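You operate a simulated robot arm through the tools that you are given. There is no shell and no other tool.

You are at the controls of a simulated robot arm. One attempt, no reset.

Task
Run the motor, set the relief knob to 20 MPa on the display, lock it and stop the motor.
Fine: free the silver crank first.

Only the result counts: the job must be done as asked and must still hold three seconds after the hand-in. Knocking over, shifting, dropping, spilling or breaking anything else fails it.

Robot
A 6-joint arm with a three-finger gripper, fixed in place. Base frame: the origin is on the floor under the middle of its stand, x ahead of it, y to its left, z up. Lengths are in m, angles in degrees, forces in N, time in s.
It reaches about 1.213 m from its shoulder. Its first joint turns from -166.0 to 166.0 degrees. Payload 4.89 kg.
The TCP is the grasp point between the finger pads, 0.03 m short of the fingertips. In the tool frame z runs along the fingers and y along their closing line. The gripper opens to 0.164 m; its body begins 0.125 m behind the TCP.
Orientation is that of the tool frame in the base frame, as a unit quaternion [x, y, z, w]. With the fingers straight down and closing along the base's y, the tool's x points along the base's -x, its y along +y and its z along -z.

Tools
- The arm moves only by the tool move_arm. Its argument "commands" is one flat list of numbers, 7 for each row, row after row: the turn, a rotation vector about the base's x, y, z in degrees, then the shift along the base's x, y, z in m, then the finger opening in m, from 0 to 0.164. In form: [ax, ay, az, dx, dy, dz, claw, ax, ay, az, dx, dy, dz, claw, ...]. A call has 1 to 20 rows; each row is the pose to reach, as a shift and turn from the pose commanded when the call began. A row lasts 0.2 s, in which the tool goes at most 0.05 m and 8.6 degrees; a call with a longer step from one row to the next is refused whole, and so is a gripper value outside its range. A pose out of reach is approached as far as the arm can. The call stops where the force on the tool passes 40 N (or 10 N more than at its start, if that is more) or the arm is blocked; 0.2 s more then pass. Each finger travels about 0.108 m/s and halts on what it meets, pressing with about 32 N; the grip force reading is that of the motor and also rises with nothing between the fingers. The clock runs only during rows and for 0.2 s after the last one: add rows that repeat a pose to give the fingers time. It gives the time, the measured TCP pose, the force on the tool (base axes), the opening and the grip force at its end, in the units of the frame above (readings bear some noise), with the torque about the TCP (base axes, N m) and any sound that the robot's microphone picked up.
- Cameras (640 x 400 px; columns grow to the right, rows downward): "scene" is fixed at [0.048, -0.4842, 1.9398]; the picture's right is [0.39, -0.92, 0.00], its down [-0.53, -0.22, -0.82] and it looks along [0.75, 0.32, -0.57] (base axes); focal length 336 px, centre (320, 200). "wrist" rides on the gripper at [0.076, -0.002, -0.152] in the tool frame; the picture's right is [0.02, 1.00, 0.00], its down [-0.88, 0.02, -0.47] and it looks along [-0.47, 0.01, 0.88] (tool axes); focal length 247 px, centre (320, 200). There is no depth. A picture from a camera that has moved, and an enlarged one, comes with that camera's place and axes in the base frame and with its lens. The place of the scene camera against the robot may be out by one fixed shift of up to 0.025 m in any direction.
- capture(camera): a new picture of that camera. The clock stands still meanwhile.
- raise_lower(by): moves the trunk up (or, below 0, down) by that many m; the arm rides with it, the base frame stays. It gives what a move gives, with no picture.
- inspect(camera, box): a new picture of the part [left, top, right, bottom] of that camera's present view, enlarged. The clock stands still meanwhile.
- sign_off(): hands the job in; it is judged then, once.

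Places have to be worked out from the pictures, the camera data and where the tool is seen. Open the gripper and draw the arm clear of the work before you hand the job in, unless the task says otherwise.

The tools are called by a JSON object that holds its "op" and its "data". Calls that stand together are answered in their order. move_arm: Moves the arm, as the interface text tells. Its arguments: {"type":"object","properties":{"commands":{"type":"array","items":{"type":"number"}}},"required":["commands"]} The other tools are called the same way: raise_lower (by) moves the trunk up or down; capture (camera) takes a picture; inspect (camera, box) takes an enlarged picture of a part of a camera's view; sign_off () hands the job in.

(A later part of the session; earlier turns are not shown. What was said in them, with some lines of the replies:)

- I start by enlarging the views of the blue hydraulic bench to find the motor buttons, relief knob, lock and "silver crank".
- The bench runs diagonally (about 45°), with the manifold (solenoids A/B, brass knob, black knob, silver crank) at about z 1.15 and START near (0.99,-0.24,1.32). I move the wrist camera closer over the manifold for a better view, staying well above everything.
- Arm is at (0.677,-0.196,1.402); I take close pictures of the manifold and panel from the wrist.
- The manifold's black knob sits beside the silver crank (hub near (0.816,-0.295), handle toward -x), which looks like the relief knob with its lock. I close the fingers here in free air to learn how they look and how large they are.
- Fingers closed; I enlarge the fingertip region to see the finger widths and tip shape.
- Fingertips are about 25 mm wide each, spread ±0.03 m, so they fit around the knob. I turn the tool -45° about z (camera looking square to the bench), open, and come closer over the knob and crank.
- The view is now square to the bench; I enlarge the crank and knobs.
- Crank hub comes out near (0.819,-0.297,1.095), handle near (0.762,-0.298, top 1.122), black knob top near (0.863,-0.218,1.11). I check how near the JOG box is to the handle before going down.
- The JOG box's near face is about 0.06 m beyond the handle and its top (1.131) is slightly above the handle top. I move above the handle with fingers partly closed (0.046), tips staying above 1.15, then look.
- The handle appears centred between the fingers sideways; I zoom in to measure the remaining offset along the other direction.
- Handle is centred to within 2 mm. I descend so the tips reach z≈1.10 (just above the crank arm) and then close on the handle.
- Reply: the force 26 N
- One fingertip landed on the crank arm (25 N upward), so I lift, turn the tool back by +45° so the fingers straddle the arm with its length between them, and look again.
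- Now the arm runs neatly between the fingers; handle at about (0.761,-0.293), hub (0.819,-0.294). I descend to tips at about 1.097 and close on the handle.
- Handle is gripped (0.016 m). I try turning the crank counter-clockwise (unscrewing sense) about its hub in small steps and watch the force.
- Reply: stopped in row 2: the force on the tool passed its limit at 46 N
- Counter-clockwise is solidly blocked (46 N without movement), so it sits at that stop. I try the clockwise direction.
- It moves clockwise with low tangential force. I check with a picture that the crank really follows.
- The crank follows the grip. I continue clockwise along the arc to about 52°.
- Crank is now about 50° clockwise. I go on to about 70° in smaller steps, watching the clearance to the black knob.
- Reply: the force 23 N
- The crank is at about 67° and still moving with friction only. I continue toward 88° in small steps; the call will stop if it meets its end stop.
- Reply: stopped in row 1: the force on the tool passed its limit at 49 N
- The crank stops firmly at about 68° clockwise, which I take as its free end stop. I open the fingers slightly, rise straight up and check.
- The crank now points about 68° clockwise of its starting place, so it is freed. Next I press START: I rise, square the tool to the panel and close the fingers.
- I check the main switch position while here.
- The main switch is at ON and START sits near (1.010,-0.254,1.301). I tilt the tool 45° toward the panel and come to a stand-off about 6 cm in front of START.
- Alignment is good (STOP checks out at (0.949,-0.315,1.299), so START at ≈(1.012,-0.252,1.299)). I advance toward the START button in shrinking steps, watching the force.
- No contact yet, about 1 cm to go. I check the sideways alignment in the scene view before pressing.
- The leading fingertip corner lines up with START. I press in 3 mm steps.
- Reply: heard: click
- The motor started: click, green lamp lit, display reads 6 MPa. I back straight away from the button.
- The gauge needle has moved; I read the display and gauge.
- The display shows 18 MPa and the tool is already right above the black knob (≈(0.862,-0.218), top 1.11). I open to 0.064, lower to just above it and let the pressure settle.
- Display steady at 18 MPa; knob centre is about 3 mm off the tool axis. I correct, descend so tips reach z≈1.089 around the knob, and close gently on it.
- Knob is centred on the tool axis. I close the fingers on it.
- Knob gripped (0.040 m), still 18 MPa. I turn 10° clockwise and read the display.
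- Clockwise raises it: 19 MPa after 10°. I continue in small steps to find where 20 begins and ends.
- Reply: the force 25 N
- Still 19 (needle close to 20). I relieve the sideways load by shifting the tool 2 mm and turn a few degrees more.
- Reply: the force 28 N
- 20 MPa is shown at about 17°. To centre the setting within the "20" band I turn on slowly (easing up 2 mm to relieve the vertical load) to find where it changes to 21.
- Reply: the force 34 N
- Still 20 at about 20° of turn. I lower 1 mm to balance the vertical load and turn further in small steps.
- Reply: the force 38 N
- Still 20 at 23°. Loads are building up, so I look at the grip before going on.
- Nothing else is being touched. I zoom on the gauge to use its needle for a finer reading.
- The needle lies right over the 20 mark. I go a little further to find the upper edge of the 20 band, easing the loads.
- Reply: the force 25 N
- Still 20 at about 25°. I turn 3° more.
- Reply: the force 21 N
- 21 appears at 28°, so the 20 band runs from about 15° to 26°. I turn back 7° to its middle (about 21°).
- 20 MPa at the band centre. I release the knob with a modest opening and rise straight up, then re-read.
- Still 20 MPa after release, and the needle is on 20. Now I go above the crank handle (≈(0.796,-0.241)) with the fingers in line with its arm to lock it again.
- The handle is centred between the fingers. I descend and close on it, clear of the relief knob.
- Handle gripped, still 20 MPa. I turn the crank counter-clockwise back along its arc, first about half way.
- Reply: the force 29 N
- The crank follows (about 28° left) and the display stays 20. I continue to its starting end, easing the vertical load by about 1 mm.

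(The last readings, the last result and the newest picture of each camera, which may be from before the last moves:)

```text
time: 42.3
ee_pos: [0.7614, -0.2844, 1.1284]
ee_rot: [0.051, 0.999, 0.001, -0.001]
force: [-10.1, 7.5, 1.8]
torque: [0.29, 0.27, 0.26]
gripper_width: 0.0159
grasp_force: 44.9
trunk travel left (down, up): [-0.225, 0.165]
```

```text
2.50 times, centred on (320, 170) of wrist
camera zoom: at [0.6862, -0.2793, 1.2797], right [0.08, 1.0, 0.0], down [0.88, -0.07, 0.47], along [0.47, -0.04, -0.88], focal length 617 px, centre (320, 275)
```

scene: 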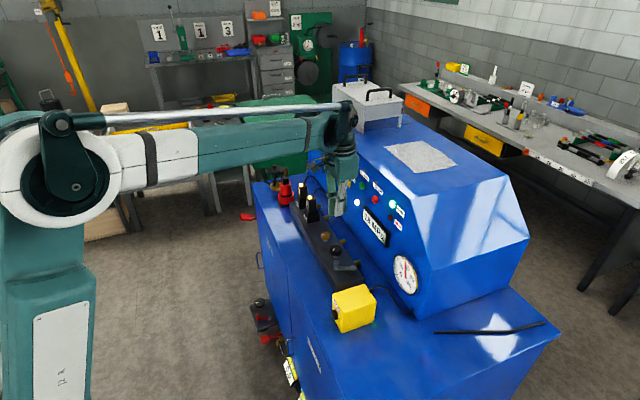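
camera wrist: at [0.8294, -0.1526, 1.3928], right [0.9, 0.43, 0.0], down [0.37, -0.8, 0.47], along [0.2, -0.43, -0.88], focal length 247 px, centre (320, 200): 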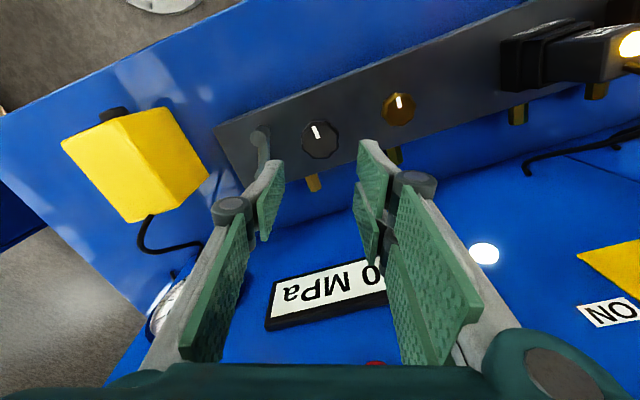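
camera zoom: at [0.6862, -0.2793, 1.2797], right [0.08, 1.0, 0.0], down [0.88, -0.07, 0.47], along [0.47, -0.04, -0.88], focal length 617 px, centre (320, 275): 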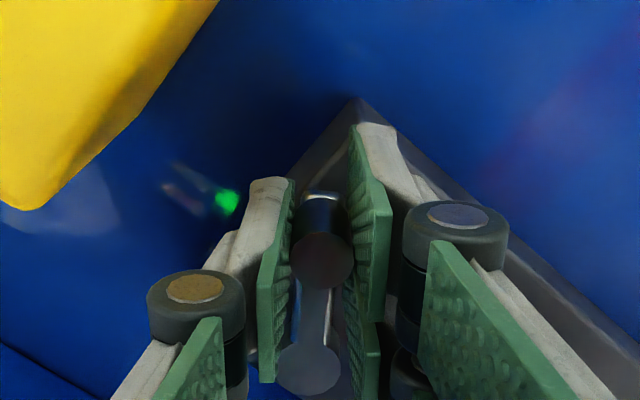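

About 9° remain. I push on to the locked stop until the force shows the end is reached.

{"op": "move_arm", "data": {"commands": [0, 0, 3, -0.0005, -0.003, 0, 0, 0, 0, 6, -0.0008, -0.006, 0, 0, 0, 0, 6, -0.0008, -0.0085, 0, 0, 0, 0, 6, -0.0008, -0.0105, 0, 0, 0, 0, 6, -0.0008, -0.0125, 0, 0]}}

{"op": "inspect", "data": {"camera": "scene", "box": [340, 190, 430, 300]}}

{"op": "inspect", "data": {"camera": "wrist", "box": [220, 90, 420, 250]}}

```text
time: 43.4
ee_pos: [0.76, -0.2944, 1.1275]
ee_rot: [-0.001, 1.0, 0.001, -0.002]
force: [-2.8, 10.8, -2.0]
torque: [0.49, -0.04, -0.06]
gripper_width: 0.016
grasp_force: 45.4
trunk travel left (down, up): [-0.225, 0.165]
stopped in row 5: the force on the tool passed its limit at 42 N (the readings are from after the stop); the commanded pose is now the measured one
```

```text
3.64 times, centred on (385, 245) of scene
camera zoom: at [0.048, -0.4842, 1.9398], right [0.39, -0.92, 0.0], down [-0.53, -0.22, -0.82], along [0.75, 0.32, -0.57], focal length 1223 px, centre (84, 36)
```

zoom: 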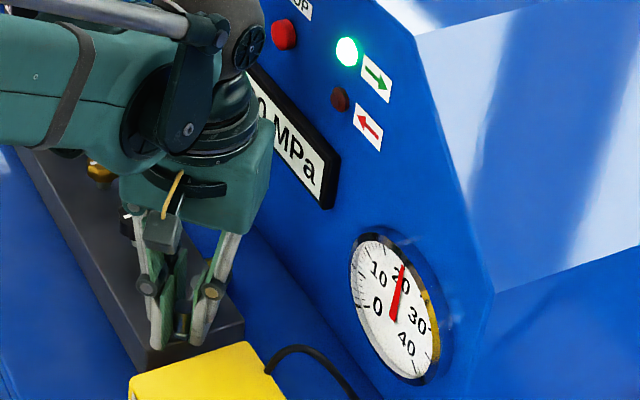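

```text
2.50 times, centred on (320, 170) of wrist
camera zoom: at [0.6857, -0.2972, 1.28], right [-0.02, 1.0, 0.0], down [0.88, 0.02, 0.47], along [0.47, 0.01, -0.88], focal length 617 px, centre (320, 275)
```

zoom: 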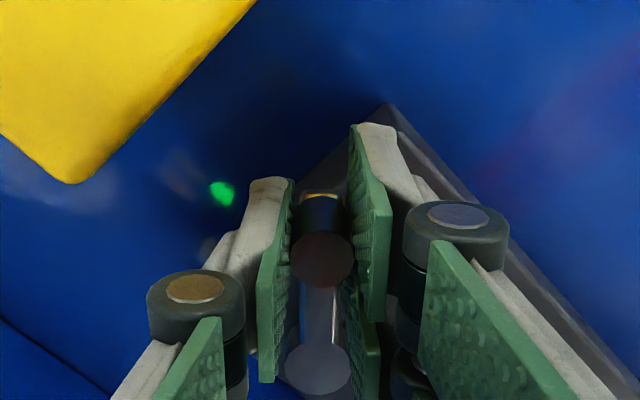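

It stopped firmly at the original locked position. I open the fingers and rise clear.

{"op": "move_arm", "data": {"commands": [0, 0, 0, 0, 0, 0, 0.03, 0, 0, 0, 0, 0, 0, 0.044, 0, 0, 0, 0, 0, 0, 0.044, 0, 0, 0, 0, 0, 0.03, 0.044, 0, 0, 0, 0, 0, 0.07, 0.044, 0, 0, 0, 0, 0, 0.11, 0.044, 0, 0, 0, -0.03, 0.02, 0.15, 0.044, 0, 0, 0, -0.05, 0.04, 0.18, 0.044]}}

{"op": "capture", "data": {"camera": "wrist"}}

{"op": "inspect", "data": {"camera": "scene", "box": [330, 190, 430, 300]}}

```text
refused: row 7 steps farther than a row can; nothing moved
```

```text
taken
camera wrist: at [0.6857, -0.2972, 1.28], right [-0.02, 1.0, 0.0], down [0.88, 0.02, 0.47], along [0.47, 0.01, -0.88], focal length 247 px, centre (320, 200)
```

wrist: 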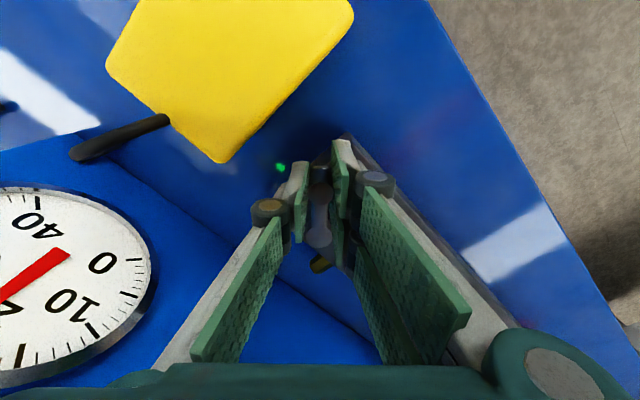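

```text
3.64 times, centred on (380, 245) of scene
camera zoom: at [0.048, -0.4842, 1.9398], right [0.39, -0.92, 0.0], down [-0.53, -0.22, -0.82], along [0.75, 0.32, -0.57], focal length 1223 px, centre (102, 36)
```

zoom: 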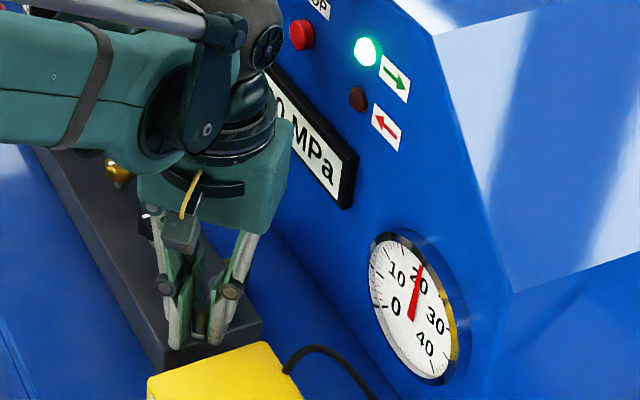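

One row was too long, so nothing moved; I repeat with shorter steps.

{"op": "move_arm", "data": {"commands": [0, 0, 0, 0, 0, 0, 0.03, 0, 0, 0, 0, 0, 0, 0.044, 0, 0, 0, 0, 0, 0, 0.044, 0, 0, 0, 0, 0, 0.03, 0.044, 0, 0, 0, 0, 0, 0.07, 0.044, 0, 0, 0, 0, 0, 0.11, 0.044, 0, 0, 0, 0, 0.02, 0.15, 0.044, 0, 0, 0, 0, 0.04, 0.19, 0.044, 0, 0, 0, 0, 0.07, 0.21, 0.044, 0, 0, 0, 0, 0.07, 0.21, 0.044]}}

{"op": "capture", "data": {"camera": "wrist"}}

{"op": "inspect", "data": {"camera": "scene", "box": [330, 190, 430, 300]}}

```text
time: 45.6
ee_pos: [0.7617, -0.2246, 1.3374]
ee_rot: [-0.001, 1.0, 0.002, -0.001]
force: [0.2, -0.4, 0.6]
torque: [-0.12, -0.08, -0.02]
gripper_width: 0.0438
grasp_force: 0.0
trunk travel left (down, up): [-0.225, 0.165]
```

```text
taken
camera wrist: at [0.6862, -0.2266, 1.4905], right [-0.02, 1.0, 0.0], down [0.88, 0.02, 0.47], along [0.47, 0.01, -0.88], focal length 247 px, centre (320, 200)
```

wrist: 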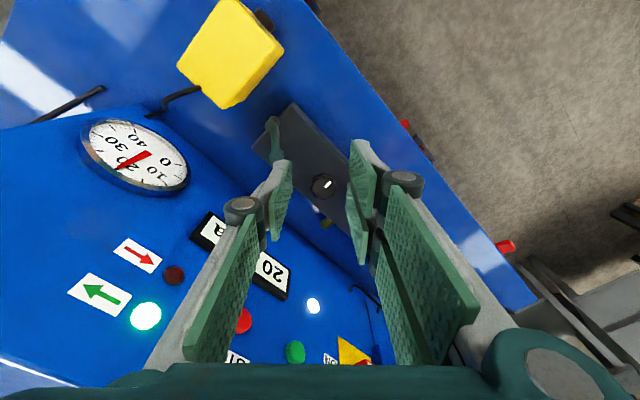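

```text
3.64 times, centred on (380, 245) of scene
camera zoom: at [0.048, -0.4842, 1.9398], right [0.39, -0.92, 0.0], down [-0.53, -0.22, -0.82], along [0.75, 0.32, -0.57], focal length 1223 px, centre (102, 36)
```

zoom: 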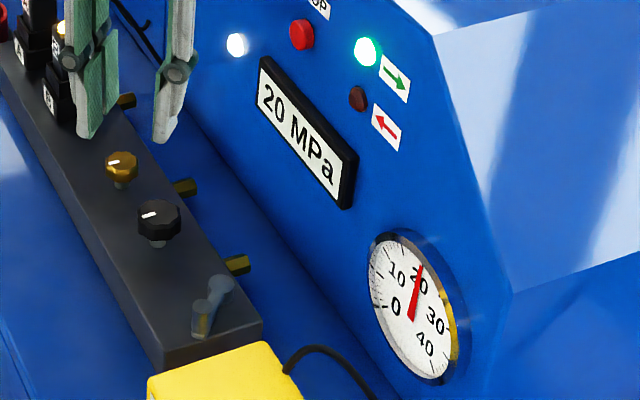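

Display reads 20 MPa with the crank back at its original angle. I compare it closely with the first picture.

{"op": "inspect", "data": {"camera": "scene", "box": [310, 220, 390, 290]}}

{"op": "inspect", "data": {"camera": "scene", "box": [385, 250, 425, 300]}}

```text
5.71 times, centred on (350, 255) of scene
camera zoom: at [0.048, -0.4842, 1.9398], right [0.39, -0.92, 0.0], down [-0.53, -0.22, -0.82], along [0.75, 0.32, -0.57], focal length 1922 px, centre (149, -114)
```

zoom: 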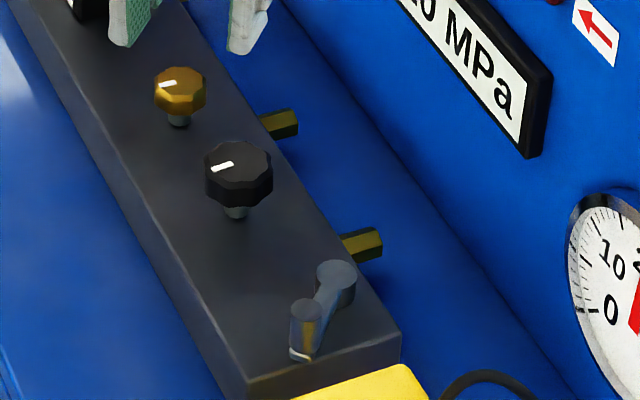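

```text
8.00 times, centred on (405, 275) of scene
camera zoom: at [0.048, -0.4842, 1.9398], right [0.39, -0.92, 0.0], down [-0.53, -0.22, -0.82], along [0.75, 0.32, -0.57], focal length 2691 px, centre (-360, -400)
```

zoom: 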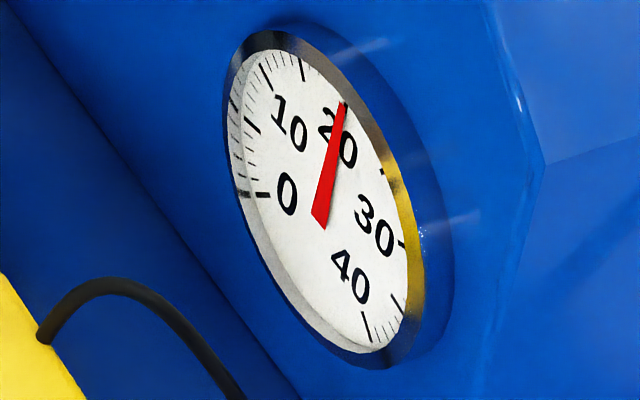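

Crank matches its original locked angle and the needle is on 20. Next is STOP: I close the fingers and turn the tool -45° to face the panel squarely.

{"op": "move_arm", "data": {"commands": [0, 0, -7.5, 0, 0.004, 0.005, 0, 0, 0, -15, 0, 0.008, 0.01, 0, 0, 0, -22.5, 0, 0.012, 0.015, 0, 0, 0, -30, 0, 0.016, 0.02, 0, 0, 0, -37.5, 0, 0.02, 0.02, 0, 0, 0, -45, 0, 0.02, 0.02, 0, 0, 0, -45, 0, 0.02, 0.02, 0]}}

```text
time: 47.2
ee_pos: [0.7614, -0.2053, 1.3559]
ee_rot: [0.382, 0.924, 0.002, 0.0]
force: [0.8, -0.5, -0.5]
torque: [-0.03, -0.02, -0.02]
gripper_width: 0.0002
grasp_force: 32.3
trunk travel left (down, up): [-0.225, 0.165]
```

Squared to the panel. Now I tilt 45° and move to a stand-off about 6 cm in front of STOP (≈(0.949,-0.315,1.299)).

{"op": "move_arm", "data": {"commands": [-5.3, -5.3, 0, 0.016, -0.006, 0, 0, -10.6, -10.6, 0, 0.032, -0.012, -0.005, 0, -15.9, -15.9, 0, 0.048, -0.018, -0.015, 0, -21.2, -21.2, 0, 0.064, -0.025, -0.028, 0, -26.5, -26.5, 0, 0.08, -0.031, -0.04, 0, -31.8, -31.8, 0, 0.096, -0.037, -0.05, 0, -31.8, -31.8, 0, 0.1085, -0.042, -0.0573, 0, -31.8, -31.8, 0, 0.1085, -0.042, -0.0573, 0]}}

{"op": "capture", "data": {"camera": "wrist"}}

{"op": "inspect", "data": {"camera": "scene", "box": [320, 150, 420, 250]}}

```text
time: 49.0
ee_pos: [0.871, -0.2472, 1.2987]
ee_rot: [0.352, 0.854, -0.145, 0.354]
force: [0.0, 0.2, 0.2]
torque: [-0.08, 0.05, -0.07]
gripper_width: 0.0001
grasp_force: 31.9
trunk travel left (down, up): [-0.225, 0.165]
```

```text
taken
camera wrist: at [0.7557, -0.1352, 1.3531], right [0.69, 0.72, -0.01], down [0.22, -0.19, 0.96], along [0.69, -0.67, -0.29], focal length 247 px, centre (320, 200)
```

wrist: 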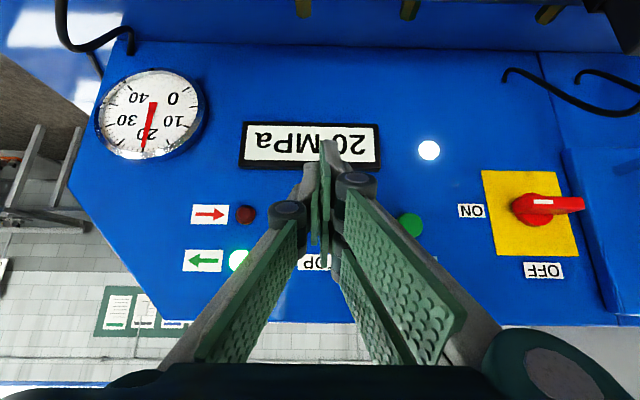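

```text
4.00 times, centred on (370, 200) of scene
camera zoom: at [0.048, -0.4842, 1.9398], right [0.39, -0.92, 0.0], down [-0.53, -0.22, -0.82], along [0.75, 0.32, -0.57], focal length 1345 px, centre (120, 200)
```

zoom: 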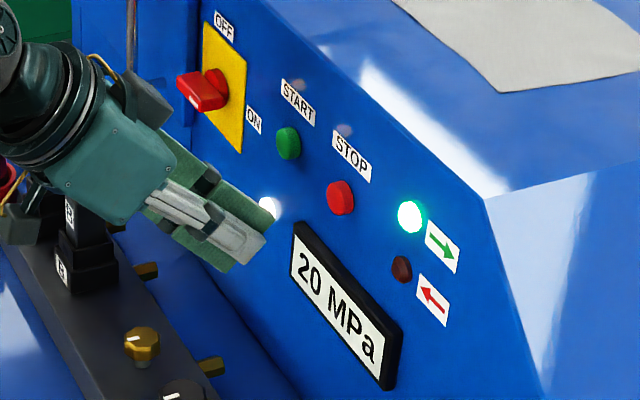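

Gauge and display still at 20. The tip lines up with STOP as it did with START; I advance to just short of contact.

{"op": "move_arm", "data": {"commands": [0, 0, 0, 0.0141, -0.0141, 0, 0, 0, 0, 0, 0.0247, -0.0247, 0, 0, 0, 0, 0, 0.0318, -0.0318, 0, 0, 0, 0, 0, 0.0354, -0.0354, 0, 0]}}

{"op": "inspect", "data": {"camera": "scene", "box": [330, 160, 410, 230]}}

```text
time: 50.0
ee_pos: [0.906, -0.2846, 1.2988]
ee_rot: [0.353, 0.854, -0.145, 0.352]
force: [0.7, 0.3, 0.3]
torque: [0.0, -0.02, 0.0]
gripper_width: 0.0
grasp_force: 31.8
trunk travel left (down, up): [-0.225, 0.165]
```

```text
5.71 times, centred on (370, 195) of scene
camera zoom: at [0.048, -0.4842, 1.9398], right [0.39, -0.92, 0.0], down [-0.53, -0.22, -0.82], along [0.75, 0.32, -0.57], focal length 1922 px, centre (34, 229)
```

zoom: 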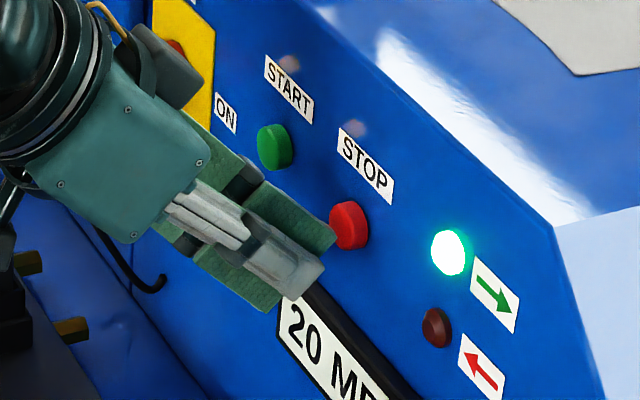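

Aligned like before. I press STOP in 3 mm steps.

{"op": "move_arm", "data": {"commands": [0, 0, 0, 0.0028, -0.0028, 0.001, 0, 0, 0, 0, 0.005, -0.005, 0.0015, 0, 0, 0, 0, 0.0071, -0.0071, 0.0015, 0, 0, 0, 0, 0.0092, -0.0092, 0.0015, 0]}}

{"op": "inspect", "data": {"camera": "scene", "box": [330, 160, 410, 230]}}

```text
time: 51.0
ee_pos: [0.9138, -0.2919, 1.301]
ee_rot: [0.354, 0.854, -0.144, 0.352]
force: [-4.9, 3.2, -0.9]
torque: [0.01, 0.03, -0.03]
gripper_width: 0.0001
grasp_force: 32.0
trunk travel left (down, up): [-0.225, 0.165]
heard: click
```

```text
5.71 times, centred on (370, 195) of scene
camera zoom: at [0.048, -0.4842, 1.9398], right [0.39, -0.92, 0.0], down [-0.53, -0.22, -0.82], along [0.75, 0.32, -0.57], focal length 1922 px, centre (34, 229)
```

zoom: 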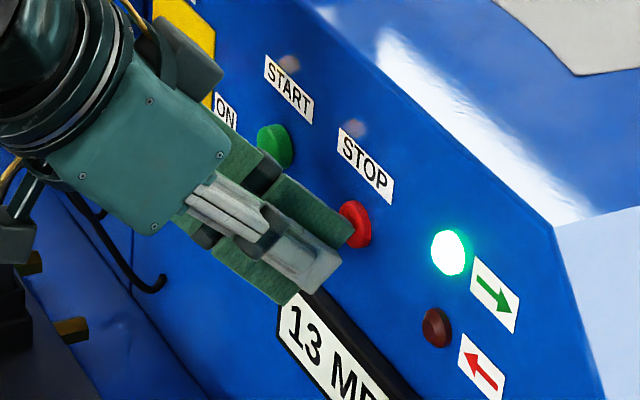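

Click heard and the display is falling (13). I back off from STOP, return the tool upright and draw the arm away.

{"op": "move_arm", "data": {"commands": [0, 0, 0, -0.015, 0.015, 0, 0, 0, 0, 0, -0.04, 0.04, 0, 0, 0, 0, 0, -0.07, 0.07, 0.02, 0, 5.3, 5.3, 0, -0.1, 0.075, 0.04, 0, 10.6, 10.6, 0, -0.13, 0.08, 0.06, 0, 15.9, 15.9, 0, -0.16, 0.09, 0.08, 0, 21.2, 21.2, 0, -0.19, 0.1, 0.1, 0.04, 26.5, 26.5, 0, -0.22, 0.11, 0.12, 0.08, 31.8, 31.8, 0, -0.25, 0.12, 0.14, 0.12, 31.8, 31.8, 0, -0.28, 0.14, 0.16, 0.16, 31.8, 31.8, 0, -0.31, 0.17, 0.17, 0.164, 31.8, 31.8, 0, -0.34, 0.2, 0.18, 0.164]}}

{"op": "capture", "data": {"camera": "scene"}}

{"op": "inspect", "data": {"camera": "scene", "box": [330, 180, 430, 300]}}

```text
time: 53.6
ee_pos: [0.574, -0.0935, 1.4787]
ee_rot: [0.384, 0.924, 0.002, -0.001]
force: [0.7, -0.4, -0.9]
torque: [0.04, 0.1, 0.01]
gripper_width: 0.1639
grasp_force: 0.0
trunk travel left (down, up): [-0.225, 0.165]
```

```text
taken
```

scene: 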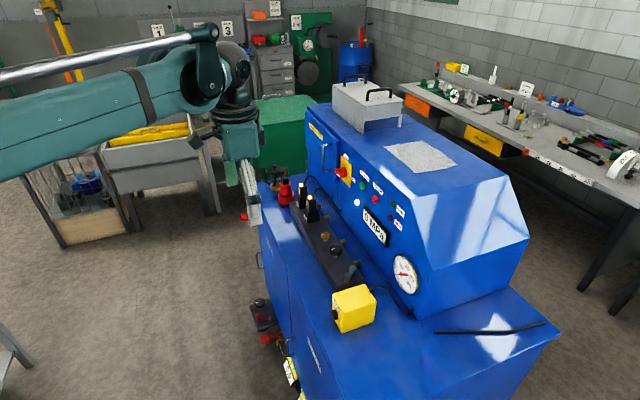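

```text
3.33 times, centred on (380, 240) of scene
camera zoom: at [0.048, -0.4842, 1.9398], right [0.39, -0.92, 0.0], down [-0.53, -0.22, -0.82], along [0.75, 0.32, -0.57], focal length 1121 px, centre (120, 67)
```

zoom: 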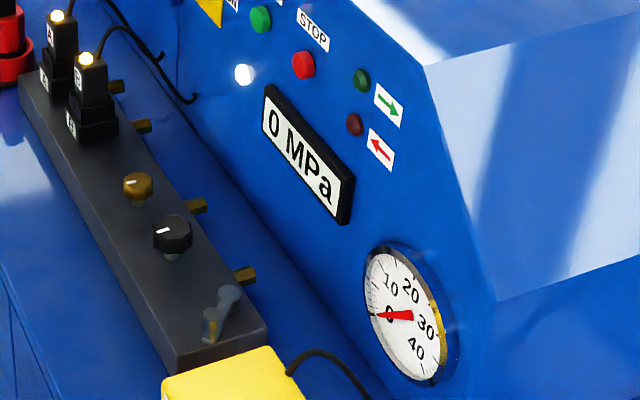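

The motor has stopped: display 0 MPa, run lamp off. The crank is at its locked position, the knob stays where it read 20 MPa, the other parts are unmoved, and the arm is clear with the gripper open. I hand in.

{"op": "sign_off", "data": {}}

```text
The job is handed in.
```

I ran the motor, set the relief knob to 20 MPa on the display, locked it and stopped the motor; the job is handed in.

- **Freed first:** I turned the silver crank about 68° clockwise to its stop, and the black knob beside it then turned freely.
- **Setting:** With the motor running the display read 18 MPa. I turned the black knob about 21° clockwise, to the middle of the range where the display shows 20. It still read 20, with the gauge needle on the 20 mark, after I let go of the knob and again after locking.
- **Locked:** The crank is back against its original stop, matching the first picture. I did not try to turn the knob afterwards to test the lock.
- **Stopped:** Pressing STOP dropped the display to 0 MPa and put the run lamp out.

The arm is drawn back with the gripper open. Nothing else looked moved in the last picture.
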